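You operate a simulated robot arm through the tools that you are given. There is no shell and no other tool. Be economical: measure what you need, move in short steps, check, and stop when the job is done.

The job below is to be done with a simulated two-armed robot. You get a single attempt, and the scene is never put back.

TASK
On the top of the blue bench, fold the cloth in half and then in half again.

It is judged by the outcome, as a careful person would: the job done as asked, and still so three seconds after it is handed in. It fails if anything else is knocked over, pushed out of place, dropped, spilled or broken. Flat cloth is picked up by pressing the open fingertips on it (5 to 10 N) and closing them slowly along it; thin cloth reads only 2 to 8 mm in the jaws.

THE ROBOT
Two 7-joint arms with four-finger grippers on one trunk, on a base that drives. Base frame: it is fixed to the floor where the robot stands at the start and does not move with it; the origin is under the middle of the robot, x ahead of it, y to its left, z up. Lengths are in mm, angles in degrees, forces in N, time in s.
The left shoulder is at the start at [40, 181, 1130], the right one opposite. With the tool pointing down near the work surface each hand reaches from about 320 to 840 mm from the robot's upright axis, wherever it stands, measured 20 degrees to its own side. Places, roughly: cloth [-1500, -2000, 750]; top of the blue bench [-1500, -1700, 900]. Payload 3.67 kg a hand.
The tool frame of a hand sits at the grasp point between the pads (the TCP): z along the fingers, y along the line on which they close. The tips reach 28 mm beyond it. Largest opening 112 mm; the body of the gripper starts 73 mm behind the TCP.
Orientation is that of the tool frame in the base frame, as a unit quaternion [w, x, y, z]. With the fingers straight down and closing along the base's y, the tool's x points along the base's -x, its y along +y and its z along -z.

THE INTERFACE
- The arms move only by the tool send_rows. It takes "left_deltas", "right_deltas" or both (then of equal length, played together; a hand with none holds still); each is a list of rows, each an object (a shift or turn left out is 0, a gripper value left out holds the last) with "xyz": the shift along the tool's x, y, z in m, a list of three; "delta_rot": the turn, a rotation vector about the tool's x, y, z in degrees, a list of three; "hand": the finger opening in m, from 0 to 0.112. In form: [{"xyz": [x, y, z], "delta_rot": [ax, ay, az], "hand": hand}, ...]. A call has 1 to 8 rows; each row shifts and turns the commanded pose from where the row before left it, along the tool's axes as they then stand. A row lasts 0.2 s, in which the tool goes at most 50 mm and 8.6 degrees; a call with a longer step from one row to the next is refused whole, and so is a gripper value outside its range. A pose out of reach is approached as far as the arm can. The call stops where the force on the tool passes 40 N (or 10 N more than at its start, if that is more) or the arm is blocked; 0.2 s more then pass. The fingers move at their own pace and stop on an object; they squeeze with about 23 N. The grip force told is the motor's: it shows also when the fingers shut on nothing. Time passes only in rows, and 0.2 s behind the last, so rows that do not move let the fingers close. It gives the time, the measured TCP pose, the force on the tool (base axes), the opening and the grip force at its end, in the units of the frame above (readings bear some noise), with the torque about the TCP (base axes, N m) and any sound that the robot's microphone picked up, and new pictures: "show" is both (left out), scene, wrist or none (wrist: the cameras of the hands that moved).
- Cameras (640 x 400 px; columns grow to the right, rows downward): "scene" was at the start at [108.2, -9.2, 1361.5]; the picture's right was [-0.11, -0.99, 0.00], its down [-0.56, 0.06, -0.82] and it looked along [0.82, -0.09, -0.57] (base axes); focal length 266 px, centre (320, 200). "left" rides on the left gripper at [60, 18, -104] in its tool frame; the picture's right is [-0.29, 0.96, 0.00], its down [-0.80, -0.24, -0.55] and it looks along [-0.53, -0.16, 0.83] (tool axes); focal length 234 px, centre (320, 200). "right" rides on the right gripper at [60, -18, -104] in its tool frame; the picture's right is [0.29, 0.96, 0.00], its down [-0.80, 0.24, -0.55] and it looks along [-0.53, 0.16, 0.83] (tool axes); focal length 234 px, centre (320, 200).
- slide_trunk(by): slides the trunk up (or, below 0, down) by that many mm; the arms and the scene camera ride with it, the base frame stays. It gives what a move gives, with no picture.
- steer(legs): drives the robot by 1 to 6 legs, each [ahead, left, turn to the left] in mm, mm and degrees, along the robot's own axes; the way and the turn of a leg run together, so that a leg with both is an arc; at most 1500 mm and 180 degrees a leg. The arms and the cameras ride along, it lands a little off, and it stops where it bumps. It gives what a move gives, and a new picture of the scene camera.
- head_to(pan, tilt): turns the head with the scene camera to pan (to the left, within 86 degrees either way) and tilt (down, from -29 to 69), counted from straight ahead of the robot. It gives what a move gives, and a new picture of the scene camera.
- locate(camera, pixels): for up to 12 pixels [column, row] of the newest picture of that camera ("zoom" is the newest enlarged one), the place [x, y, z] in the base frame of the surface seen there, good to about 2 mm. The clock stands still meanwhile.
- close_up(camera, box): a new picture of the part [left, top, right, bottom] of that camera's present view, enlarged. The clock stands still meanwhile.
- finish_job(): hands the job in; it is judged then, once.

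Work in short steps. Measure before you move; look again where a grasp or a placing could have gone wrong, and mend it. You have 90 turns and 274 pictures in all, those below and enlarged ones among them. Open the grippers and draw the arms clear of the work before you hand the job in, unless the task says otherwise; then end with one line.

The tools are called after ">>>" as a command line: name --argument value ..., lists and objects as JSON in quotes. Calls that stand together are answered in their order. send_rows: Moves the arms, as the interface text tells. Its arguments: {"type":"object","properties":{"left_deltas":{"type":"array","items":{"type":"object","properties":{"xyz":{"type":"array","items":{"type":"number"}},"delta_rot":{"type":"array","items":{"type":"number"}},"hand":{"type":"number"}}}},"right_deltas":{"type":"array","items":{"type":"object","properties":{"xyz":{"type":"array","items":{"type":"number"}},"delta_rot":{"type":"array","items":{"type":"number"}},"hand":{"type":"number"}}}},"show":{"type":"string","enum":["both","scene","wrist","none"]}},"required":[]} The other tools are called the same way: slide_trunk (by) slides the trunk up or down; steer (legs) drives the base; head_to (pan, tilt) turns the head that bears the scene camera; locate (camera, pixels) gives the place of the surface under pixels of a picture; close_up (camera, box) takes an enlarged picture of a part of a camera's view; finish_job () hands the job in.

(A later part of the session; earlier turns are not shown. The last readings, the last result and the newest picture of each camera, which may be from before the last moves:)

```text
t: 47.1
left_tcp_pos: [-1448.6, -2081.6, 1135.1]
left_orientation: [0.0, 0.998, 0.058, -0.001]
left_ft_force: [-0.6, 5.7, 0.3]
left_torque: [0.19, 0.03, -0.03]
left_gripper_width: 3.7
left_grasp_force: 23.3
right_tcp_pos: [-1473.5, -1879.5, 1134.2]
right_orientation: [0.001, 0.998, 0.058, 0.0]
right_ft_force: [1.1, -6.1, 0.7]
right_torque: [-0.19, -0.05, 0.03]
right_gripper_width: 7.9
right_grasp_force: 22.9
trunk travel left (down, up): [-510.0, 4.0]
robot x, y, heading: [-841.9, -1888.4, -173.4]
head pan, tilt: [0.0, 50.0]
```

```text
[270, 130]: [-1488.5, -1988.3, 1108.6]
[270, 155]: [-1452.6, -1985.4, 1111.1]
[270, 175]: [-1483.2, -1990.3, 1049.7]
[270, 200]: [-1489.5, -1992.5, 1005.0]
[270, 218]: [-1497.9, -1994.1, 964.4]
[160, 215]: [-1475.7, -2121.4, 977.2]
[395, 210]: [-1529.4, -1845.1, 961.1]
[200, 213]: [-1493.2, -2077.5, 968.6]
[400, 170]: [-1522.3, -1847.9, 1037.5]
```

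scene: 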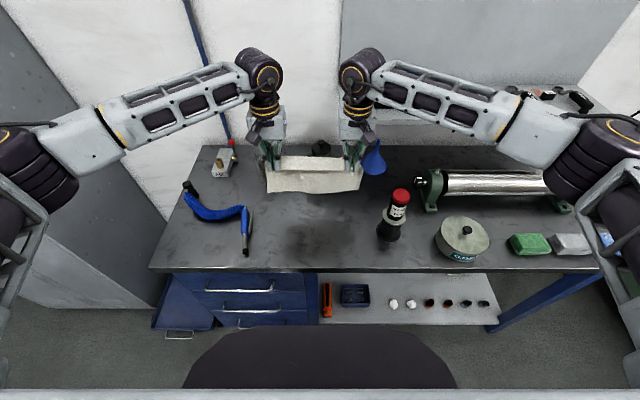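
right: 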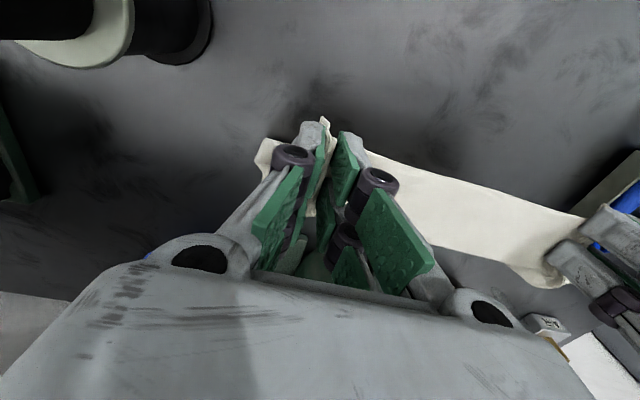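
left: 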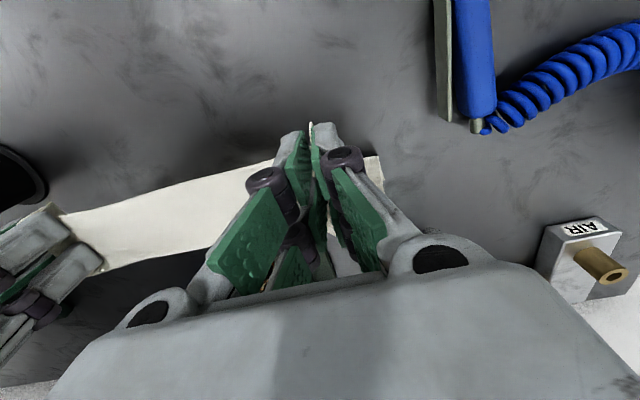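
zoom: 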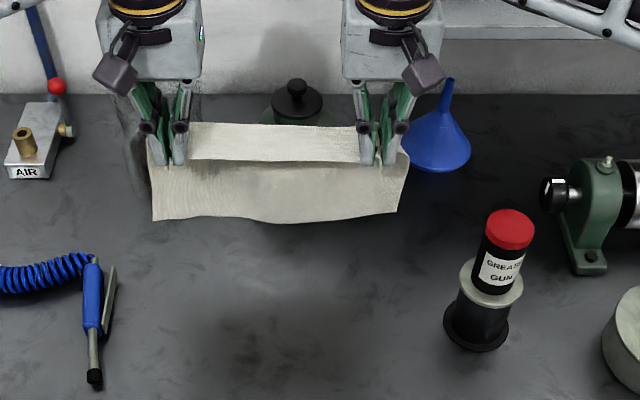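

The cloth hangs free with its bottom edge at z≈965. I bring the hands 126 mm toward the robot so the free edge will land near the original front line.

>>> send_rows --left_deltas '[{"xyz": [0.018, 0, 0]}, {"xyz": [0.018, 0, 0]}, {"xyz": [0.018, 0, 0]}, {"xyz": [0.018, 0, 0]}, {"xyz": [0.018, 0, 0]}, {"xyz": [0.018, 0, 0]}, {"xyz": [0.018, 0, 0]}, {"xyz": [0, 0, 0]}]' --right_deltas '[{"xyz": [0.018, 0, 0]}, {"xyz": [0.018, 0, 0]}, {"xyz": [0.018, 0, 0]}, {"xyz": [0.018, 0, 0]}, {"xyz": [0.018, 0, 0]}, {"xyz": [0.018, 0, 0]}, {"xyz": [0.018, 0, 0]}, {"xyz": [0, 0, 0]}]' --show "none"

>>> send_rows --left_deltas '[{"xyz": [0, 0, 0.015]}, {"xyz": [0, 0, 0.015]}, {"xyz": [0, 0, 0.015]}, {"xyz": [0, 0, 0.015]}, {"xyz": [0, 0, 0.01]}, {"xyz": [0, 0, 0]}]' --right_deltas '[{"xyz": [0, 0, 0.015]}, {"xyz": [0, 0, 0.015]}, {"xyz": [0, 0, 0.015]}, {"xyz": [0, 0, 0.015]}, {"xyz": [0, 0, 0.01]}, {"xyz": [0, 0, 0]}]' --show "scene"

>>> close_up --camera "scene" --box '[210, 150, 450, 300]'

```text
t: 48.9
left_tcp_pos: [-1323.0, -2068.3, 1133.6]
left_orientation: [0.0, 0.998, 0.058, 0.0]
left_ft_force: [-1.0, 7.0, -0.3]
left_torque: [0.18, 0.05, -0.02]
left_gripper_width: 4.3
left_grasp_force: 23.2
right_tcp_pos: [-1347.8, -1864.0, 1134.4]
right_orientation: [0.001, 0.998, 0.058, -0.001]
right_ft_force: [0.9, -6.3, 0.0]
right_torque: [-0.22, -0.03, 0.0]
right_gripper_width: 7.8
right_grasp_force: 22.8
trunk travel left (down, up): [-510.0, 4.0]
robot x, y, heading: [-839.2, -1892.3, -173.4]
head pan, tilt: [0.0, 50.0]
```

```text
t: 50.3
left_tcp_pos: [-1323.7, -2067.1, 1062.8]
left_orientation: [0.0, 0.998, 0.057, 0.0]
left_ft_force: [-0.7, 5.2, -0.1]
left_torque: [0.14, 0.03, -0.03]
left_gripper_width: 3.9
left_grasp_force: 22.9
right_tcp_pos: [-1348.3, -1865.6, 1065.2]
right_orientation: [0.0, 0.998, 0.057, -0.001]
right_ft_force: [1.0, -5.4, -1.0]
right_torque: [-0.16, 0.0, -0.02]
right_gripper_width: 8.0
right_grasp_force: 23.1
trunk travel left (down, up): [-510.0, 4.0]
robot x, y, heading: [-836.5, -1892.3, -173.5]
head pan, tilt: [0.0, 50.0]
```

scene: 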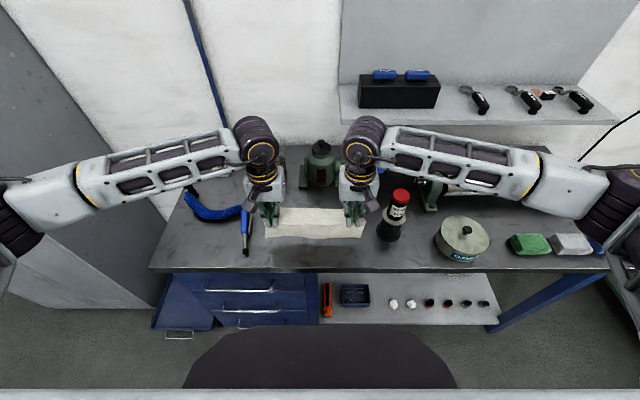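

```text
2.67 times, centred on (330, 225) of scene
```

zoom: 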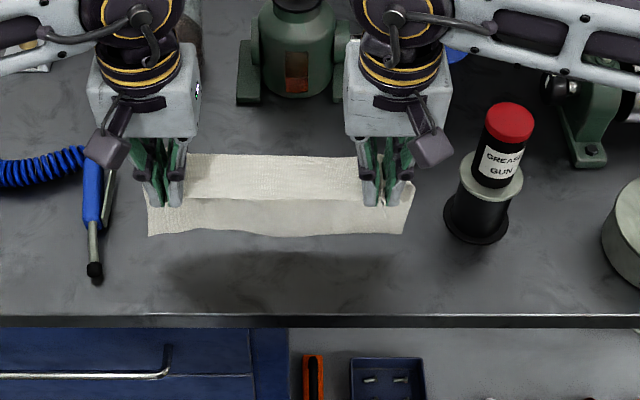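

>>> locate --camera "zoom" --pixels '[[270, 158], [270, 195], [270, 215], [270, 232], [155, 230], [400, 228], [200, 230], [340, 232], [340, 245]]'

```text
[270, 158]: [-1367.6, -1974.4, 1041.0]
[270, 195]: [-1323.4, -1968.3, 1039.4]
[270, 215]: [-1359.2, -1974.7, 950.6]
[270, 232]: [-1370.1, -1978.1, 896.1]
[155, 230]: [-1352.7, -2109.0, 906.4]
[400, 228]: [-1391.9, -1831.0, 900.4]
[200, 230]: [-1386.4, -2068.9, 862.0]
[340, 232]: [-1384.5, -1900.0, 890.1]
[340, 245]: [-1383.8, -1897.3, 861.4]
```

The free edge hangs at z≈892. I lower it to touch, then start moving back and down to lay the bottom half.

>>> send_rows --left_deltas '[{"xyz": [0, 0, 0.014]}, {"xyz": [0, 0, 0.014]}, {"xyz": [-0.006, 0, 0.006]}, {"xyz": [-0.01, 0, 0.006]}, {"xyz": [-0.01, 0, 0.006]}, {"xyz": [-0.01, 0, 0.006]}]' --right_deltas '[{"xyz": [0, 0, 0.014]}, {"xyz": [0, 0, 0.014]}, {"xyz": [-0.006, 0, 0.006]}, {"xyz": [-0.01, 0, 0.006]}, {"xyz": [-0.01, 0, 0.006]}, {"xyz": [-0.01, 0, 0.006]}]' --show "none"

>>> close_up --camera "scene" --box '[210, 150, 450, 300]'

>>> locate --camera "zoom" --pixels '[[270, 165], [270, 200], [270, 215], [270, 225], [270, 235], [270, 245], [200, 235], [340, 235]]'

```text
t: 51.7
left_tcp_pos: [-1358.8, -2072.4, 1012.5]
left_orientation: [0.0, 0.998, 0.057, 0.0]
left_ft_force: [-0.8, 4.6, -0.7]
left_torque: [0.15, -0.01, -0.05]
left_gripper_width: 4.0
left_grasp_force: 23.3
right_tcp_pos: [-1383.1, -1870.0, 1012.3]
right_orientation: [-0.001, 0.998, 0.058, 0.0]
right_ft_force: [0.4, -6.0, 0.2]
right_torque: [-0.17, -0.04, 0.04]
right_gripper_width: 8.0
right_grasp_force: 23.7
trunk travel left (down, up): [-510.0, 4.0]
robot x, y, heading: [-837.4, -1892.7, -173.4]
head pan, tilt: [0.0, 50.0]
```

```text
2.67 times, centred on (330, 225) of scene
```

zoom: 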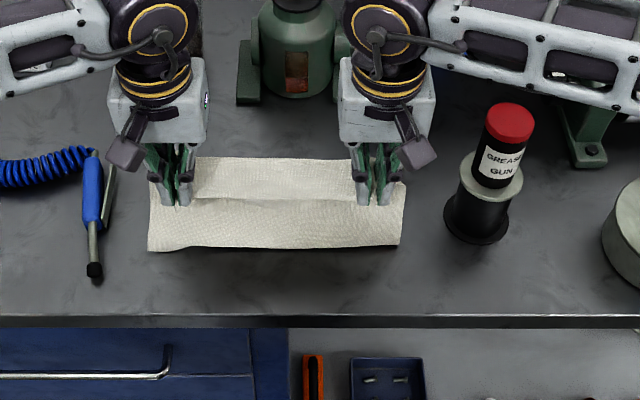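

```text
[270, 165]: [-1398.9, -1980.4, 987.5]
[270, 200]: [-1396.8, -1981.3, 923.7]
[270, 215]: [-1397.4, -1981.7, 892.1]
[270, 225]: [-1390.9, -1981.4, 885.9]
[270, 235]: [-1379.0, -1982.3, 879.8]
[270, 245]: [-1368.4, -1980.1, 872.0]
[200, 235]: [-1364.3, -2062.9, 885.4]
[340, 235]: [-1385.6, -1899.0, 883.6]
```

The free edge lands toward the front as wanted (x≈-1368). I continue back and down to lay half of the cloth.

>>> send_rows --left_deltas '[{"xyz": [-0.01, 0, 0.006]}, {"xyz": [-0.01, 0, 0.006]}, {"xyz": [-0.01, 0, 0.006]}, {"xyz": [-0.01, 0, 0.006]}, {"xyz": [-0.01, 0, 0.006]}, {"xyz": [-0.01, 0, 0.006]}, {"xyz": [-0.01, 0, 0.006]}, {"xyz": [-0.01, 0, 0.006]}]' --right_deltas '[{"xyz": [-0.01, 0, 0.006]}, {"xyz": [-0.01, 0, 0.006]}, {"xyz": [-0.01, 0, 0.006]}, {"xyz": [-0.01, 0, 0.006]}, {"xyz": [-0.01, 0, 0.006]}, {"xyz": [-0.01, 0, 0.006]}, {"xyz": [-0.01, 0, 0.006]}, {"xyz": [-0.01, 0, 0.006]}]' --show "none"

>>> close_up --camera "scene" --box '[210, 150, 450, 300]'

>>> locate --camera "zoom" --pixels '[[270, 140], [270, 170], [270, 185], [270, 200], [270, 215], [270, 230], [270, 240], [270, 250], [155, 250], [395, 245]]'

```text
t: 53.5
left_tcp_pos: [-1437.7, -2080.7, 963.9]
left_orientation: [0.001, 0.998, 0.059, 0.0]
left_ft_force: [-0.8, 5.9, 0.7]
left_torque: [0.17, 0.05, -0.01]
left_gripper_width: 4.2
left_grasp_force: 23.2
right_tcp_pos: [-1462.2, -1880.7, 963.5]
right_orientation: [0.0, 0.998, 0.058, 0.0]
right_ft_force: [0.9, -6.4, 0.5]
right_torque: [-0.18, 0.02, 0.03]
right_gripper_width: 8.1
right_grasp_force: 23.2
trunk travel left (down, up): [-510.0, 4.0]
robot x, y, heading: [-842.3, -1890.1, -173.6]
head pan, tilt: [0.0, 50.0]
```

```text
2.67 times, centred on (330, 225) of scene
```

zoom: 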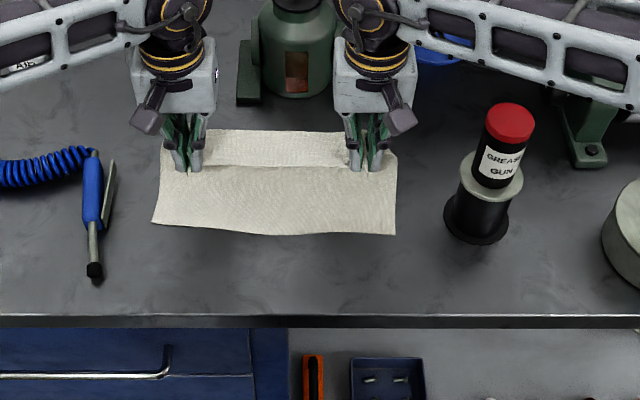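

```text
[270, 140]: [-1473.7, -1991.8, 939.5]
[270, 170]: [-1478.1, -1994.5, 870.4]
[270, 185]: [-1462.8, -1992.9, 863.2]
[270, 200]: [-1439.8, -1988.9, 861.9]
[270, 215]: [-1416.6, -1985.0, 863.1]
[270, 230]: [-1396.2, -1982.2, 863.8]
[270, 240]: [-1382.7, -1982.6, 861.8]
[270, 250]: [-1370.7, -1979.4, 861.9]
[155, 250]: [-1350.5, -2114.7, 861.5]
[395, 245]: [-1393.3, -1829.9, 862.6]
```

The lower half lies flat with the free edge at x≈-1390. I bring the held edge forward and down over it along an arc.

>>> send_rows --left_deltas '[{"xyz": [0.012, 0, 0.005]}, {"xyz": [0.012, 0, 0.007]}, {"xyz": [0.01, 0, 0.01]}, {"xyz": [0.008, 0, 0.011]}, {"xyz": [0.005, 0, 0.012]}, {"xyz": [0.003, 0, 0.012]}]' --right_deltas '[{"xyz": [0.012, 0, 0.005]}, {"xyz": [0.012, 0, 0.007]}, {"xyz": [0.01, 0, 0.01]}, {"xyz": [0.008, 0, 0.011]}, {"xyz": [0.005, 0, 0.012]}, {"xyz": [0.003, 0, 0.012]}]' --show "wrist"

>>> close_up --camera "scene" --box '[230, 160, 430, 285]'

```text
t: 54.9
left_tcp_pos: [-1389.2, -2074.5, 908.3]
left_orientation: [0.001, 0.998, 0.057, 0.0]
left_ft_force: [-0.7, 7.5, 0.2]
left_torque: [0.17, 0.05, -0.03]
left_gripper_width: 4.0
left_grasp_force: 22.7
right_tcp_pos: [-1413.8, -1874.0, 907.4]
right_orientation: [0.0, 0.998, 0.058, 0.0]
right_ft_force: [0.6, -6.3, 0.4]
right_torque: [-0.22, -0.06, 0.01]
right_gripper_width: 7.7
right_grasp_force: 22.9
trunk travel left (down, up): [-510.0, 4.0]
robot x, y, heading: [-843.8, -1891.0, -173.4]
head pan, tilt: [0.0, 50.0]
```

right: 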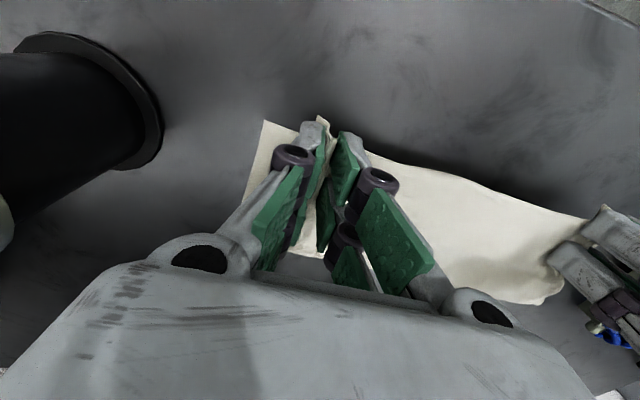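
left: 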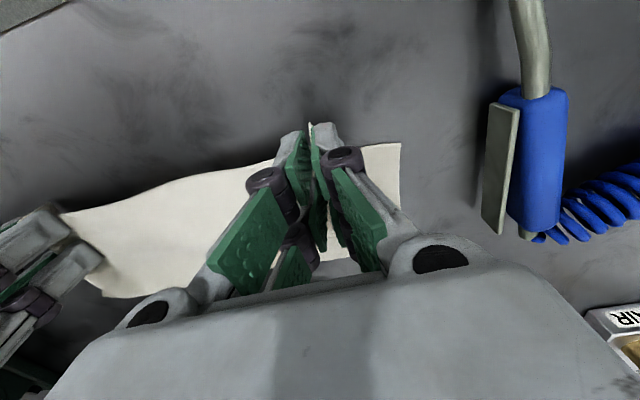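

```text
3.20 times, centred on (330, 222) of scene
```

zoom: 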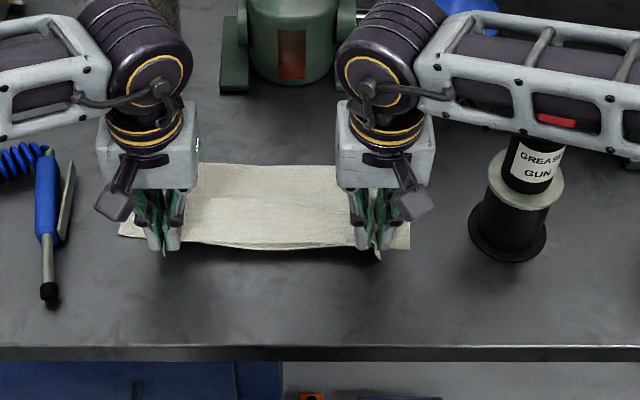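

>>> locate --camera "zoom" --pixels '[[125, 234], [400, 247], [265, 240], [265, 247], [265, 170], [200, 168], [320, 170], [215, 240], [320, 240]]'

```text
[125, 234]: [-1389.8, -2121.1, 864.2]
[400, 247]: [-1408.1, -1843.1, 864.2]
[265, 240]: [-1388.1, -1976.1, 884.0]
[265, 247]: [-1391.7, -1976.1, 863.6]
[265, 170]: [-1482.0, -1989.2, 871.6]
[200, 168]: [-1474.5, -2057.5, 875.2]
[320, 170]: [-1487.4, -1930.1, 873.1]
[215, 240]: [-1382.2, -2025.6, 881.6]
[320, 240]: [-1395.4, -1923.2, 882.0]
```

Upper edge is about 8 mm ahead of the lower edge. I lower 15 mm with a 7 mm shift back, then open slowly.

>>> send_rows --left_deltas '[{"xyz": [-0.004, 0, 0.006]}, {"xyz": [-0.003, 0, 0.006]}, {"xyz": [0, 0, 0.004]}, {"hand": 0.012}, {"hand": 0.024}, {"hand": 0.036}, {"hand": 0.046}, {}]' --right_deltas '[{"xyz": [-0.004, 0, 0.006]}, {"xyz": [-0.003, 0, 0.006]}, {"xyz": [0, 0, 0.004]}, {"hand": 0.012}, {"hand": 0.024}, {"hand": 0.036}, {"hand": 0.046}, {}]' --show "wrist"

>>> close_up --camera "scene" --box '[230, 160, 430, 285]'

```text
t: 56.7
left_tcp_pos: [-1396.4, -2076.0, 891.4]
left_orientation: [0.0, 0.998, 0.057, 0.0]
left_ft_force: [-0.1, 0.1, -0.1]
left_torque: [0.02, -0.02, -0.01]
left_gripper_width: 45.9
left_grasp_force: 0.1
right_tcp_pos: [-1419.7, -1875.0, 891.1]
right_orientation: [0.0, 0.998, 0.058, 0.0]
right_ft_force: [0.2, 1.4, 0.7]
right_torque: [0.02, -0.02, 0.0]
right_gripper_width: 46.1
right_grasp_force: 0.1
trunk travel left (down, up): [-510.0, 4.0]
robot x, y, heading: [-840.7, -1892.2, -173.3]
head pan, tilt: [0.0, 50.0]
```

right: 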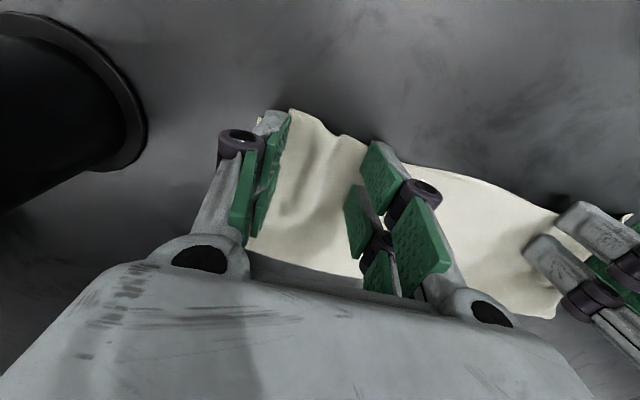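
left: 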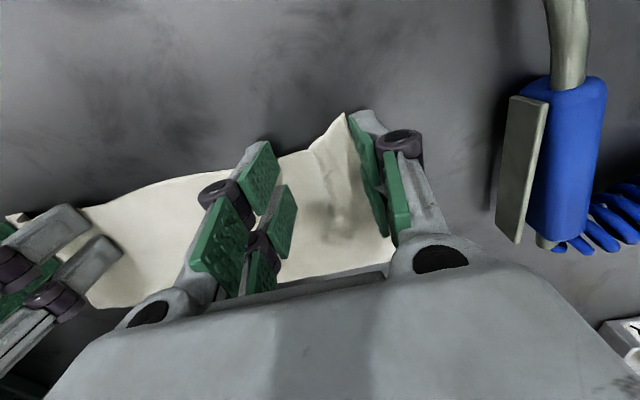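

```text
3.20 times, centred on (330, 222) of scene
```

zoom: 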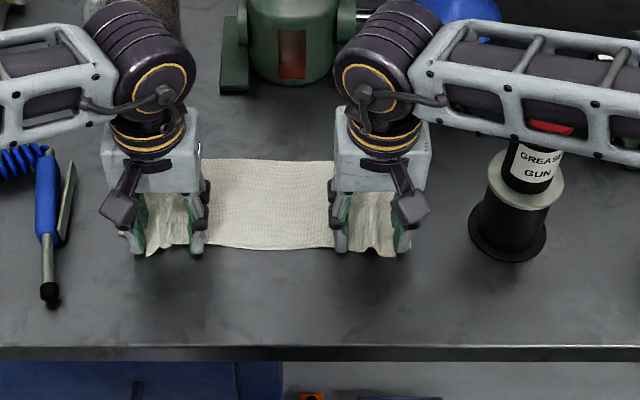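

Released. I lift both hands straight up and look at the folded cloth.

>>> send_rows --left_deltas '[{"xyz": [0, 0, -0.02]}, {"xyz": [0, 0, -0.045]}, {"xyz": [0, 0, -0.045]}, {"xyz": [0, 0, -0.045]}, {"xyz": [0, 0.04, -0.03]}, {"xyz": [0, 0.05, 0]}, {"xyz": [0, 0.05, 0]}]' --right_deltas '[{"xyz": [0, 0, -0.02]}, {"xyz": [0, 0, -0.045]}, {"xyz": [0, 0, -0.045]}, {"xyz": [0, 0, -0.045]}, {"xyz": [0, -0.04, -0.03]}, {"xyz": [0, -0.05, 0]}, {"xyz": [0, -0.05, 0]}]' --show "none"

>>> close_up --camera "scene" --box '[230, 160, 430, 285]'

```text
t: 58.3
left_tcp_pos: [-1378.7, -2214.5, 1078.5]
left_orientation: [0.0, 0.998, 0.057, -0.002]
left_ft_force: [-0.4, 0.3, -0.7]
left_torque: [-0.03, 0.03, -0.01]
left_gripper_width: 45.8
left_grasp_force: 0.1
right_tcp_pos: [-1435.4, -1735.5, 1077.5]
right_orientation: [0.0, 0.998, 0.059, -0.001]
right_ft_force: [-0.4, 0.0, -0.1]
right_torque: [-0.01, 0.02, 0.0]
right_gripper_width: 46.0
right_grasp_force: 0.0
trunk travel left (down, up): [-510.0, 4.0]
robot x, y, heading: [-844.7, -1891.7, -173.5]
head pan, tilt: [0.0, 50.0]
```

```text
3.20 times, centred on (330, 222) of scene
```

zoom: 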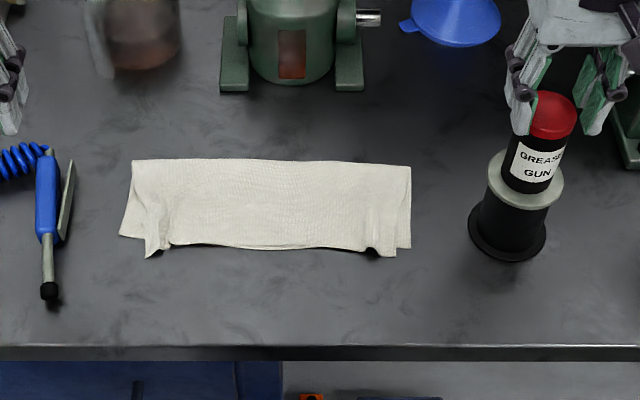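

First fold is good, with small ruffles at the top-layer front corners. The right fingertips are just above the grease gun, so I raise that hand straight up now, then measure.

>>> send_rows --right_deltas '[{"xyz": [0, 0, -0.03]}, {"xyz": [0, 0, -0.045]}, {"xyz": [0, 0, -0.045]}]' --show "none"

>>> close_up --camera "scene" --box '[250, 195, 378, 275]'

>>> locate --camera "zoom" --pixels '[[56, 77], [500, 88], [28, 193], [500, 214], [85, 220], [70, 240], [130, 205], [420, 215], [455, 215], [475, 232], [250, 208], [280, 150]]'

```text
t: 59.1
left_tcp_pos: [-1379.5, -2215.5, 1077.0]
left_orientation: [0.0, 0.998, 0.058, -0.001]
left_ft_force: [0.3, 0.2, 0.7]
left_torque: [0.03, -0.02, 0.01]
left_gripper_width: 45.8
left_grasp_force: 0.1
right_tcp_pos: [-1436.3, -1735.8, 1194.1]
right_orientation: [0.0, 0.998, 0.057, 0.0]
right_ft_force: [-0.1, 0.7, -1.1]
right_torque: [0.01, -0.04, 0.03]
right_gripper_width: 46.2
right_grasp_force: 0.1
trunk travel left (down, up): [-510.0, 4.0]
robot x, y, heading: [-840.2, -1890.9, -173.5]
head pan, tilt: [0.0, 50.0]
```

```text
5.00 times, centred on (314, 235) of scene
```

zoom: 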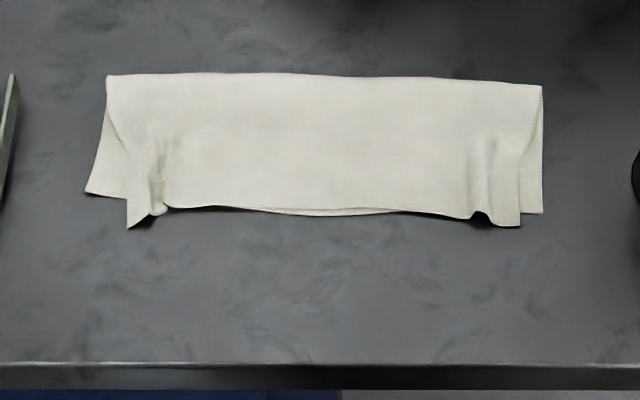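

```text
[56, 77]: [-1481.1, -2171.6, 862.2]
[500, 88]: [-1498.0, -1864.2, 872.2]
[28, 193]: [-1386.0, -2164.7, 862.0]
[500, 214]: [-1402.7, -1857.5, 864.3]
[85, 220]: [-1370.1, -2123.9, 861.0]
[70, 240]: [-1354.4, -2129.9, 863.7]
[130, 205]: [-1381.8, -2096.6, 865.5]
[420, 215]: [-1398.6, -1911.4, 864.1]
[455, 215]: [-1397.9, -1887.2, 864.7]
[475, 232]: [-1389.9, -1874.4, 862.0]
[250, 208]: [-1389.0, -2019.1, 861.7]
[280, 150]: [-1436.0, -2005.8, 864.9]
```

I locate the ruffles and corner positions precisely for a light smoothing drag.

>>> locate --camera "zoom" --pixels '[[108, 79], [539, 89], [89, 190], [541, 210], [130, 224], [517, 223], [140, 205], [157, 185], [508, 200], [485, 185], [170, 207], [468, 213]]'

```text
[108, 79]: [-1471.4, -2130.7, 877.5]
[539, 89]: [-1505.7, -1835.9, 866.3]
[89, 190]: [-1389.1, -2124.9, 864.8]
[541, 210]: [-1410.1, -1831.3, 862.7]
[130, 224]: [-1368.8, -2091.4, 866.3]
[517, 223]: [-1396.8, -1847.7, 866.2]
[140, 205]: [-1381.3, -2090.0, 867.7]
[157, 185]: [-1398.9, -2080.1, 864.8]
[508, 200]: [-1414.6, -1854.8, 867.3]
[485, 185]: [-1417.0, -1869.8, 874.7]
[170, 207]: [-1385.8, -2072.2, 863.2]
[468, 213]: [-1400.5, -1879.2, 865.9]
```

I close the fingers and move them above the two ruffled corners.

>>> send_rows --left_deltas '[{"xyz": [0.0032, -0.041, 0], "hand": 0}, {"xyz": [0.0032, -0.041, 0]}, {"xyz": [0.0032, -0.041, 0]}, {"xyz": [0, 0, 0.035]}, {"xyz": [0, 0, 0.035]}, {"xyz": [0, 0, 0.035]}, {"xyz": [0, 0, 0.035]}, {"xyz": [0, 0, 0.035]}]' --right_deltas '[{"xyz": [0.0028, 0.0405, 0], "hand": 0}, {"xyz": [0.0028, 0.0405, 0]}, {"xyz": [0.0028, 0.0405, 0]}, {"xyz": [0, 0, 0.05]}, {"xyz": [0, 0, 0.05]}, {"xyz": [0, 0, 0.05]}, {"xyz": [0, 0, 0.05]}, {"xyz": [0, 0, 0.05]}]' --show "none"

>>> send_rows --left_deltas '[{"xyz": [0, 0, 0.03]}, {"xyz": [0, 0, 0.012]}, {"xyz": [0, 0, 0.003]}, {}]' --right_deltas '[{"xyz": [0, 0, 0.03]}, {"xyz": [0, 0, 0.018]}, {"xyz": [0, 0, 0.004]}, {}]' --show "wrist"

```text
t: 60.9
left_tcp_pos: [-1384.0, -2091.1, 900.4]
left_orientation: [0.0, 0.998, 0.058, 0.0]
left_ft_force: [-0.1, 0.2, -0.5]
left_torque: [0.0, 0.01, 0.0]
left_gripper_width: 0.0
left_grasp_force: 23.4
right_tcp_pos: [-1415.3, -1855.3, 945.1]
right_orientation: [0.0, 0.998, 0.058, 0.0]
right_ft_force: [0.2, 0.1, 0.4]
right_torque: [0.0, -0.03, 0.01]
right_gripper_width: 0.0
right_grasp_force: 23.0
trunk travel left (down, up): [-510.0, 4.0]
robot x, y, heading: [-840.8, -1891.9, -173.5]
head pan, tilt: [0.0, 50.0]
```

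```text
t: 61.4
left_tcp_pos: [-1389.8, -2089.5, 886.4]
left_orientation: [-0.004, 0.998, 0.059, -0.008]
left_ft_force: [2.5, 0.0, 13.3]
left_torque: [-0.06, 0.06, -0.03]
left_gripper_width: 0.0
left_grasp_force: 22.6
right_tcp_pos: [-1412.9, -1854.3, 920.9]
right_orientation: [-0.001, 0.998, 0.058, 0.0]
right_ft_force: [0.4, 0.7, -0.2]
right_torque: [0.03, -0.02, -0.03]
right_gripper_width: 0.0
right_grasp_force: 22.6
trunk travel left (down, up): [-510.0, 4.0]
robot x, y, heading: [-843.0, -1889.0, -173.5]
head pan, tilt: [0.0, 50.0]
stopped in row 2 (left hand): the force on the tool passed its limit at 66 N (the readings are from after the stop); the commanded pose is now the measured one
```

right: 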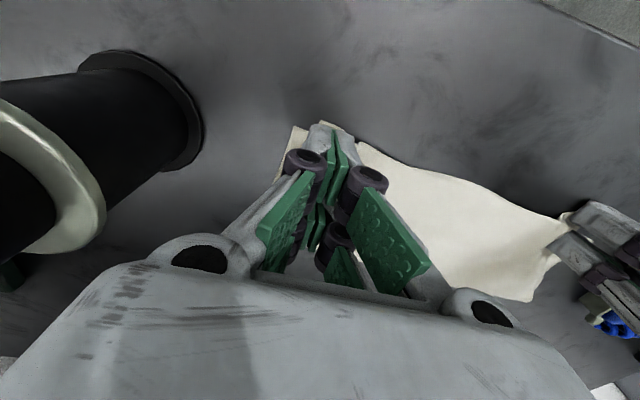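
left: 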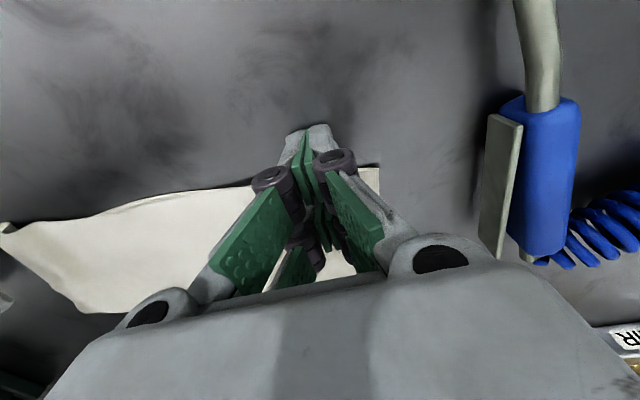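

I over-descended on the left (stopped at contact, no harm visible). I ease off to a light press and drag the left corner outward and slightly back.

>>> send_rows --left_deltas '[{"xyz": [0, 0, -0.001]}, {"xyz": [-0.003, 0.006, 0]}, {"xyz": [-0.003, 0.006, 0]}, {"xyz": [-0.003, 0.006, 0]}, {"xyz": [-0.002, 0.006, 0]}, {"xyz": [0, 0, -0.03]}, {"xyz": [0, 0, -0.045]}]' --show "none"

>>> close_up --camera "scene" --box '[250, 195, 378, 275]'

```text
t: 63.0
left_tcp_pos: [-1395.4, -2117.3, 961.5]
left_orientation: [-0.002, 0.998, 0.058, -0.006]
left_ft_force: [-0.4, -0.1, -0.3]
left_torque: [-0.02, 0.03, 0.0]
left_gripper_width: 0.1
left_grasp_force: 22.7
right_tcp_pos: [-1413.3, -1854.3, 920.5]
right_orientation: [-0.001, 0.998, 0.058, 0.0]
right_ft_force: [0.6, 0.6, -0.4]
right_torque: [0.01, -0.01, -0.03]
right_gripper_width: 0.2
right_grasp_force: 23.1
trunk travel left (down, up): [-510.0, 4.0]
robot x, y, heading: [-844.4, -1892.8, -173.1]
head pan, tilt: [0.0, 50.0]
```

```text
5.00 times, centred on (314, 235) of scene
```

zoom: 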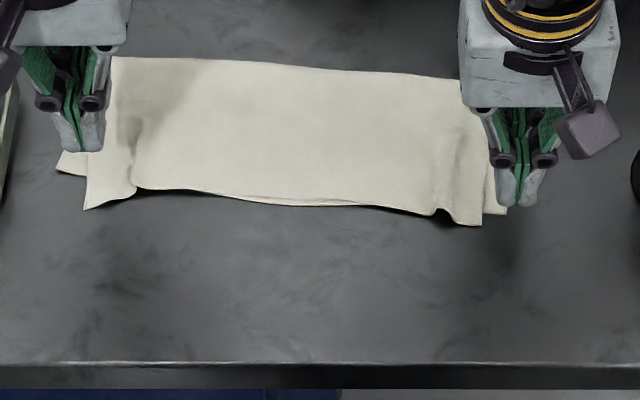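

The drag shifted the whole cloth left. Pressing both corners and pulling them apart together should stretch out the ruffles; I locate the new corner spots.

>>> locate --camera "zoom" --pixels '[[90, 205], [100, 190], [60, 168], [478, 220], [472, 205], [503, 212], [458, 190], [115, 62], [440, 210], [132, 150]]'

```text
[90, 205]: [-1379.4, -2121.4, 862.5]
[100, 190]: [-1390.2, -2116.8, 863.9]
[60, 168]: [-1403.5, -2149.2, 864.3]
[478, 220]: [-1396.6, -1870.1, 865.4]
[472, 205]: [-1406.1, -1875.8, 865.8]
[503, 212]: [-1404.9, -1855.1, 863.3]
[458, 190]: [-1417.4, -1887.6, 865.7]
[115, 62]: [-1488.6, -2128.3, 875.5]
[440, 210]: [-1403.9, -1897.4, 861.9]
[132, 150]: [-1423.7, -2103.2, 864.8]
```

I place both closed fingertips just above contact at the two corners.

>>> send_rows --left_deltas '[{"xyz": [0, -0.003, 0.03]}, {"xyz": [0, 0, 0.03]}, {"xyz": [0, 0, 0.01]}, {}]' --right_deltas '[{"xyz": [0.0025, 0.0224, 0]}, {"xyz": [0, 0, 0.015]}, {"xyz": [0, 0, 0.014]}, {}]' --show "none"

>>> send_rows --left_deltas '[{"xyz": [0, 0, 0.002]}, {}]' --right_deltas '[{"xyz": [0, 0, 0.002]}, {}]' --show "none"

```text
t: 64.0
left_tcp_pos: [-1398.2, -2113.8, 890.8]
left_orientation: [-0.003, 0.998, 0.057, -0.007]
left_ft_force: [-0.3, -0.7, 1.4]
left_torque: [0.01, 0.01, -0.02]
left_gripper_width: 0.1
left_grasp_force: 22.9
right_tcp_pos: [-1408.4, -1876.8, 890.7]
right_orientation: [-0.001, 0.998, 0.057, 0.0]
right_ft_force: [0.9, -0.1, 0.0]
right_torque: [0.0, -0.01, 0.0]
right_gripper_width: 0.2
right_grasp_force: 23.2
trunk travel left (down, up): [-510.0, 4.0]
robot x, y, heading: [-843.5, -1891.6, -173.6]
head pan, tilt: [0.0, 50.0]
```

```text
t: 64.6
left_tcp_pos: [-1398.6, -2112.7, 889.2]
left_orientation: [-0.004, 0.998, 0.058, -0.006]
left_ft_force: [0.1, -0.5, -0.1]
left_torque: [-0.01, 0.0, -0.03]
left_gripper_width: 0.0
left_grasp_force: 22.6
right_tcp_pos: [-1408.9, -1876.3, 888.7]
right_orientation: [0.0, 0.998, 0.058, -0.001]
right_ft_force: [-0.8, -0.1, 0.0]
right_torque: [-0.04, 0.04, 0.01]
right_gripper_width: 0.2
right_grasp_force: 23.3
trunk travel left (down, up): [-510.0, 4.0]
robot x, y, heading: [-842.7, -1889.7, -173.4]
head pan, tilt: [0.0, 50.0]
```

>>> send_rows --left_deltas '[{"xyz": [0, 0, 0.0015]}, {}]' --right_deltas '[{"xyz": [0, 0, 0.0015]}, {}]' --show "none"

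```text
t: 65.2
left_tcp_pos: [-1398.6, -2113.9, 888.2]
left_orientation: [-0.004, 0.998, 0.058, -0.007]
left_ft_force: [-1.0, -0.1, 0.8]
left_torque: [-0.01, 0.01, 0.02]
left_gripper_width: 0.2
left_grasp_force: 22.8
right_tcp_pos: [-1409.1, -1876.3, 888.2]
right_orientation: [-0.001, 0.998, 0.058, 0.0]
right_ft_force: [0.5, 0.4, 1.7]
right_torque: [0.03, -0.01, 0.03]
right_gripper_width: 0.2
right_grasp_force: 22.5
trunk travel left (down, up): [-510.0, 4.0]
robot x, y, heading: [-838.5, -1891.5, -173.5]
head pan, tilt: [0.0, 50.0]
```

Just at contact. I add a light press and pull the two corners apart, each about 22 mm, then lift.

>>> send_rows --left_deltas '[{"xyz": [0, 0, 0.0009]}, {"xyz": [0, 0.005, 0]}, {"xyz": [0, 0.005, 0]}, {"xyz": [-0.001, 0.005, 0]}, {"xyz": [-0.001, 0.005, 0]}, {"xyz": [0, 0.002, 0]}, {"xyz": [0, 0, -0.03]}, {"xyz": [0, 0.02, -0.045]}]' --right_deltas '[{"xyz": [0, 0, 0.0007]}, {"xyz": [0, -0.005, 0]}, {"xyz": [0, -0.005, 0]}, {"xyz": [0, -0.005, 0]}, {"xyz": [0, -0.005, 0]}, {"xyz": [0, -0.002, 0]}, {"xyz": [0, 0, -0.03]}, {"xyz": [0, 0, -0.045]}]' --show "none"

>>> close_up --camera "scene" --box '[250, 195, 378, 275]'

```text
t: 67.0
left_tcp_pos: [-1392.3, -2154.9, 961.9]
left_orientation: [-0.004, 0.998, 0.058, -0.007]
left_ft_force: [0.5, -0.1, 0.0]
left_torque: [0.0, 0.03, -0.02]
left_gripper_width: 0.0
left_grasp_force: 23.1
right_tcp_pos: [-1409.5, -1855.3, 962.9]
right_orientation: [-0.002, 0.998, 0.058, 0.0]
right_ft_force: [1.2, 0.1, 0.4]
right_torque: [0.01, 0.02, 0.0]
right_gripper_width: 0.1
right_grasp_force: 23.7
trunk travel left (down, up): [-510.0, 4.0]
robot x, y, heading: [-841.0, -1890.8, -173.6]
head pan, tilt: [0.0, 50.0]
```

```text
5.00 times, centred on (314, 235) of scene
```

zoom: 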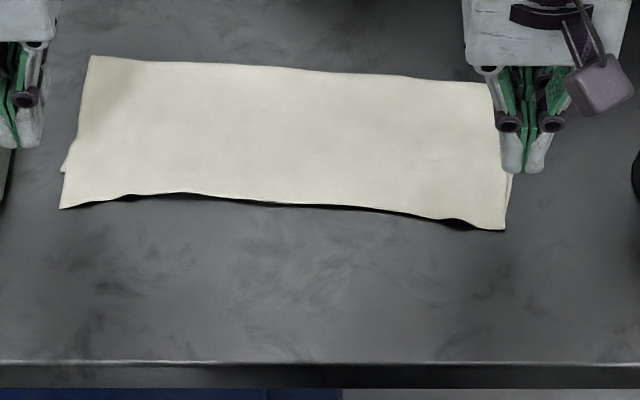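

Very clean now: a flat half-folded strip. Next I'll fold its left end over. I measure the strip, and raise both hands; the left hand turns 90° so it closes along the short edge.

>>> locate --camera "zoom" --pixels '[[94, 60], [64, 204], [66, 168], [500, 225], [509, 178], [85, 110], [74, 150], [280, 205], [280, 70], [480, 88], [8, 170], [3, 200]]'

>>> send_rows --left_deltas '[{"xyz": [0, 0, -0.04], "hand": 0.045}, {"xyz": [0, 0, -0.03], "delta_rot": [0, 0, 8.2]}, {"delta_rot": [0, 0, 8.2]}, {"delta_rot": [0, 0, 8.2]}, {"delta_rot": [0, 0, 8.2]}, {"delta_rot": [0, 0, 8.2]}, {"delta_rot": [0, 0, 8.2]}, {"delta_rot": [0, 0, 8.2]}]' --right_deltas '[{"xyz": [0, 0, -0.045]}, {"xyz": [0, 0, -0.045]}, {"xyz": [0, 0, -0.045]}, {"xyz": [0, 0, -0.045]}, {"xyz": [0, -0.045, 0]}, {"xyz": [0, -0.045, 0]}, {"xyz": [0, -0.045, 0]}, {}]' --show "none"

```text
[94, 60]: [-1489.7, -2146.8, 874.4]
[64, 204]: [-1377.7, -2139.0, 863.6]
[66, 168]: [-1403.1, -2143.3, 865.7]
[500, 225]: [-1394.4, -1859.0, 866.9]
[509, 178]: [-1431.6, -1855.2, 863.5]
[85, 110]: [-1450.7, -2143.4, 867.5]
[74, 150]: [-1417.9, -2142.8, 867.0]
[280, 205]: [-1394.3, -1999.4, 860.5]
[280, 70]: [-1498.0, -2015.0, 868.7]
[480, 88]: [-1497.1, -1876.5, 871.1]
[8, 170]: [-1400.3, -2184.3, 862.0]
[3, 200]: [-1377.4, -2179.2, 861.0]
```

```text
t: 68.8
left_tcp_pos: [-1394.9, -2154.9, 1031.3]
left_orientation: [-0.001, 0.948, -0.319, -0.007]
left_ft_force: [0.7, 0.4, -0.2]
left_torque: [0.03, 0.0, 0.03]
left_gripper_width: 44.8
left_grasp_force: 0.0
left hand out of reach, approached as far as the arm can: row 7, 8
right_tcp_pos: [-1427.6, -1720.6, 1142.0]
right_orientation: [0.0, 0.998, 0.058, 0.0]
right_ft_force: [-0.1, -0.3, 0.1]
right_torque: [0.03, 0.03, 0.02]
right_gripper_width: 0.2
right_grasp_force: 22.8
trunk travel left (down, up): [-510.0, 4.0]
robot x, y, heading: [-839.3, -1887.1, -173.5]
head pan, tilt: [0.0, 50.0]
```

The left wrist can't turn further that way (44°). I turn the other way instead, to −90°.

>>> send_rows --left_deltas '[{"delta_rot": [0, 0, -8.4]}, {"delta_rot": [0, 0, -8.4]}, {"delta_rot": [0, 0, -8.4]}, {"delta_rot": [0, 0, -8.4]}, {"delta_rot": [0, 0, -8.4]}, {"delta_rot": [0, 0, -8.4]}, {"delta_rot": [0, 0, -8.4]}, {"delta_rot": [0, 0, -8.4]}]' --show "none"

>>> send_rows --left_deltas '[{"delta_rot": [0, 0, -8.4]}, {"delta_rot": [0, 0, -8.4]}, {"delta_rot": [0, 0, -8.4]}, {"delta_rot": [0, 0, -8.4]}, {"delta_rot": [0, 0, -8.4]}, {"delta_rot": [0, 0, -8.4]}, {"delta_rot": [0, 0, -8.4]}, {"delta_rot": [0, 0, -8.4]}]'

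```text
t: 70.6
left_tcp_pos: [-1393.2, -2155.8, 1031.2]
left_orientation: [-0.005, 0.965, 0.262, -0.006]
left_ft_force: [-0.6, 0.7, 0.9]
left_torque: [-0.02, 0.01, 0.01]
left_gripper_width: 45.1
left_grasp_force: 0.0
right_tcp_pos: [-1427.9, -1718.7, 1142.0]
right_orientation: [0.0, 0.998, 0.058, 0.0]
right_ft_force: [0.4, -0.2, 0.0]
right_torque: [-0.01, -0.04, -0.03]
right_gripper_width: 0.0
right_grasp_force: 22.5
trunk travel left (down, up): [-510.0, 4.0]
robot x, y, heading: [-841.1, -1889.8, -173.4]
head pan, tilt: [0.0, 50.0]
```

```text
t: 72.4
left_tcp_pos: [-1393.5, -2155.4, 1030.5]
left_orientation: [-0.007, 0.659, 0.752, -0.002]
left_ft_force: [0.4, 0.8, -0.4]
left_torque: [0.01, 0.01, 0.01]
left_gripper_width: 45.2
left_grasp_force: 0.2
right_tcp_pos: [-1427.2, -1718.8, 1141.2]
right_orientation: [-0.002, 0.998, 0.057, -0.001]
right_ft_force: [-0.8, 0.3, 0.6]
right_torque: [-0.02, 0.01, 0.0]
right_gripper_width: 0.2
right_grasp_force: 22.9
trunk travel left (down, up): [-510.0, 4.0]
robot x, y, heading: [-844.8, -1886.5, -173.4]
head pan, tilt: [0.0, 50.0]
```

scene: 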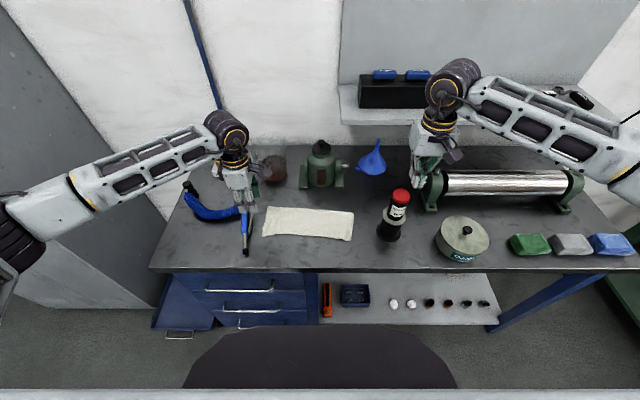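
left: 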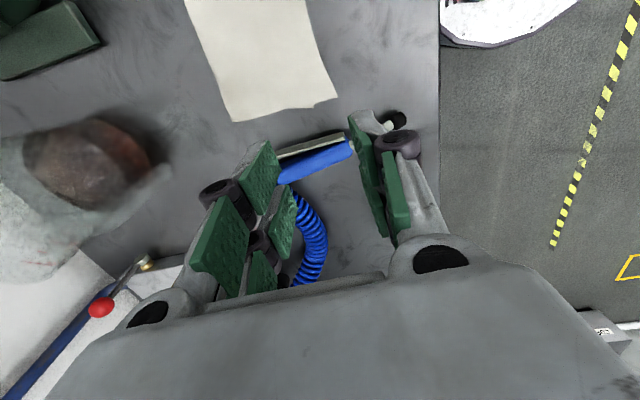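

The turn worked: the left hand now closes along the short edge. I align it (4°) and move over the middle of the left edge, down to just above the cloth.

>>> send_rows --left_deltas '[{"delta_rot": [0, 0, 4.2], "hand": 0.05}, {"xyz": [0.014, -0.02, 0]}, {"xyz": [0.0135, -0.02, 0]}, {"xyz": [0, 0, 0.04]}, {"xyz": [0, 0, 0.04]}, {"xyz": [0, 0, 0.04]}, {"xyz": [0, 0, 0.01]}, {}]' --show "wrist"

>>> close_up --camera "scene" --box '[230, 160, 390, 260]'

```text
t: 74.2
left_tcp_pos: [-1436.8, -2129.8, 901.7]
left_orientation: [-0.007, 0.687, 0.726, -0.001]
left_ft_force: [-0.6, 0.2, 0.3]
left_torque: [0.01, 0.0, 0.02]
left_gripper_width: 49.8
left_grasp_force: 0.0
right_tcp_pos: [-1427.3, -1718.1, 1142.3]
right_orientation: [-0.001, 0.998, 0.058, -0.001]
right_ft_force: [0.2, 0.6, -0.1]
right_torque: [0.03, 0.01, 0.01]
right_gripper_width: 0.0
right_grasp_force: 22.9
trunk travel left (down, up): [-510.0, 4.0]
robot x, y, heading: [-843.9, -1889.7, -173.4]
head pan, tilt: [0.0, 50.0]
```

left: 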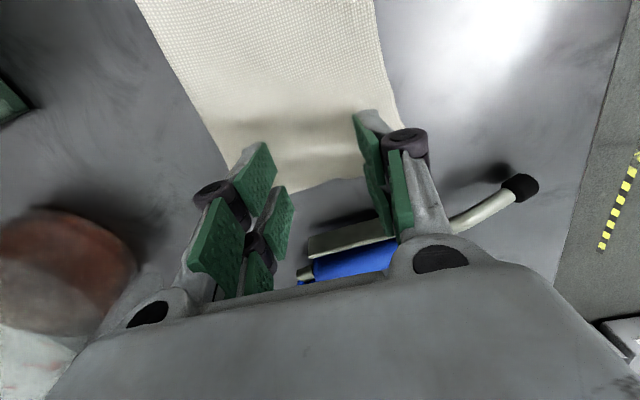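

```text
4.00 times, centred on (310, 210) of scene
```

zoom: 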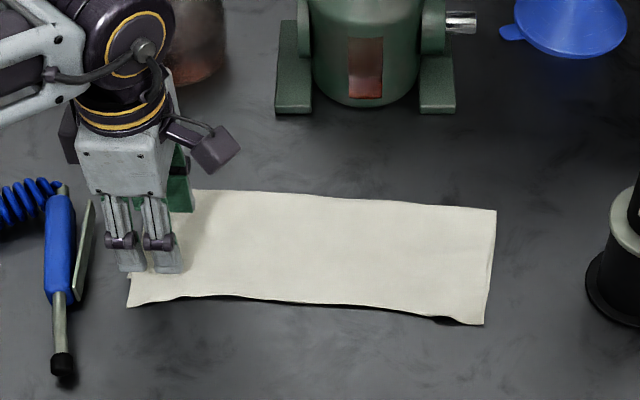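

Fingers straddle the edge middle. I shift 3 mm inward and lower to contact in small steps.

>>> send_rows --left_deltas '[{"xyz": [0.003, 0, 0.006]}, {"xyz": [0, 0, 0.004]}, {"xyz": [0, 0, 0.0015]}, {}]' --show "none"

>>> send_rows --left_deltas '[{"xyz": [0, 0, 0.0015]}, {}]' --show "none"

```text
t: 75.2
left_tcp_pos: [-1436.8, -2127.1, 890.7]
left_orientation: [-0.007, 0.687, 0.727, -0.001]
left_ft_force: [0.4, 0.2, -0.1]
left_torque: [-0.02, 0.0, 0.03]
left_gripper_width: 49.8
left_grasp_force: 0.1
right_tcp_pos: [-1428.0, -1720.2, 1141.7]
right_orientation: [-0.001, 0.998, 0.057, 0.0]
right_ft_force: [0.2, 0.7, -0.2]
right_torque: [-0.04, -0.04, 0.02]
right_gripper_width: 0.2
right_grasp_force: 22.9
trunk travel left (down, up): [-510.0, 4.0]
robot x, y, heading: [-837.3, -1892.0, -173.4]
head pan, tilt: [0.0, 50.0]
```

```text
t: 75.8
left_tcp_pos: [-1437.6, -2125.7, 889.6]
left_orientation: [-0.007, 0.687, 0.727, -0.003]
left_ft_force: [-0.2, -0.8, 4.5]
left_torque: [-0.05, -0.17, -0.06]
left_gripper_width: 50.3
left_grasp_force: 0.5
right_tcp_pos: [-1427.7, -1719.1, 1141.3]
right_orientation: [-0.001, 0.998, 0.058, 0.0]
right_ft_force: [-0.9, 0.3, 0.7]
right_torque: [0.01, 0.0, -0.01]
right_gripper_width: 0.2
right_grasp_force: 23.5
trunk travel left (down, up): [-510.0, 4.0]
robot x, y, heading: [-841.3, -1893.1, -173.2]
head pan, tilt: [0.0, 50.0]
```

Contact at 4.5 N. I press to about 13 N so both layers move, and close slowly.

>>> send_rows --left_deltas '[{"xyz": [0, 0, 0.0012]}, {"hand": 0.044}, {"hand": 0.037}, {"hand": 0.03}, {"hand": 0.023, "xyz": [0, 0, 0.0003]}, {"hand": 0.016}, {"hand": 0.008}, {"hand": 0.0}]' --show "wrist"

>>> close_up --camera "scene" --box '[230, 180, 358, 260]'

```text
t: 77.6
left_tcp_pos: [-1436.4, -2125.1, 889.0]
left_orientation: [-0.008, 0.687, 0.726, -0.003]
left_ft_force: [1.3, 0.7, 19.3]
left_torque: [0.03, -0.08, 0.0]
left_gripper_width: 7.1
left_grasp_force: 22.8
right_tcp_pos: [-1426.3, -1718.5, 1142.6]
right_orientation: [0.0, 0.998, 0.058, -0.001]
right_ft_force: [-0.5, 0.3, -1.9]
right_torque: [-0.01, -0.03, -0.04]
right_gripper_width: 0.0
right_grasp_force: 23.0
trunk travel left (down, up): [-510.0, 4.0]
robot x, y, heading: [-841.1, -1892.1, -173.6]
head pan, tilt: [0.0, 50.0]
```

left: 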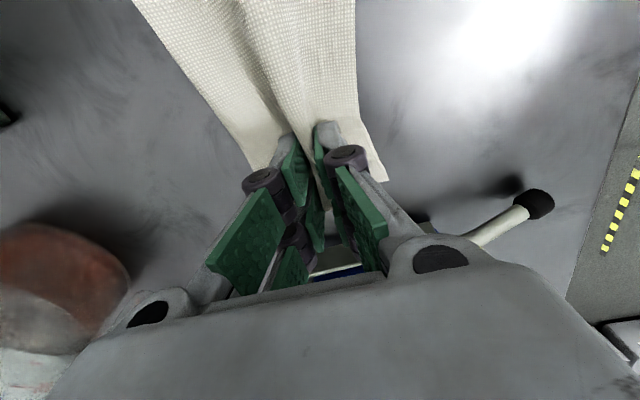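

```text
5.00 times, centred on (294, 220) of scene
```

zoom: 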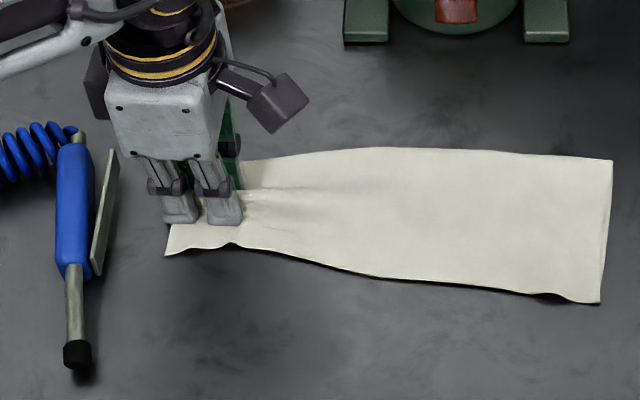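

Gripped at 7 mm. I lift 40 mm with a slight move right and check that both layers come along.

>>> send_rows --left_deltas '[{"xyz": [0.001, 0, -0.013]}, {"xyz": [0.002, 0, -0.013]}, {"xyz": [0.004, 0, -0.014]}, {"xyz": [0.006, 0, -0.014]}]' --show "wrist"

>>> close_up --camera "scene" --box '[230, 170, 374, 260]'

```text
t: 78.6
left_tcp_pos: [-1437.2, -2113.9, 940.9]
left_orientation: [-0.006, 0.687, 0.727, -0.003]
left_ft_force: [0.8, 0.2, -0.4]
left_torque: [-0.01, 0.01, 0.0]
left_gripper_width: 5.3
left_grasp_force: 23.1
right_tcp_pos: [-1427.4, -1720.9, 1140.8]
right_orientation: [-0.001, 0.998, 0.057, -0.001]
right_ft_force: [-0.5, -0.1, 0.6]
right_torque: [0.0, -0.01, 0.0]
right_gripper_width: 0.1
right_grasp_force: 22.6
trunk travel left (down, up): [-510.0, 4.0]
robot x, y, heading: [-842.5, -1890.6, -173.2]
head pan, tilt: [0.0, 50.0]
```

left: 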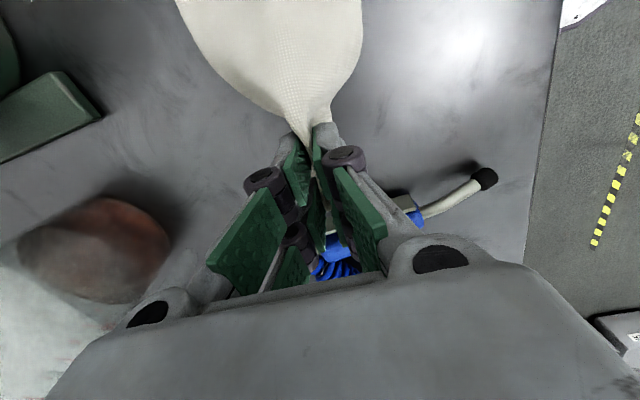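

```text
4.44 times, centred on (302, 215) of scene
```

zoom: 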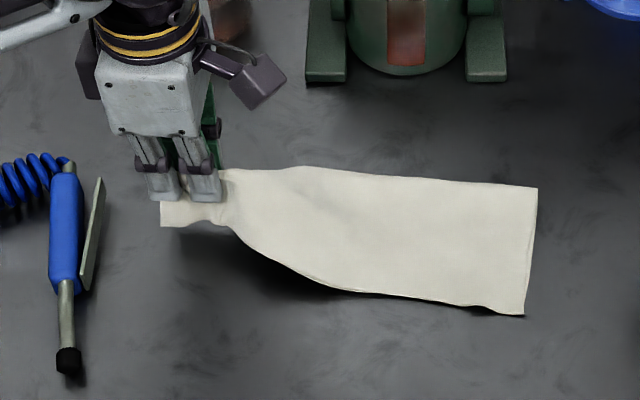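

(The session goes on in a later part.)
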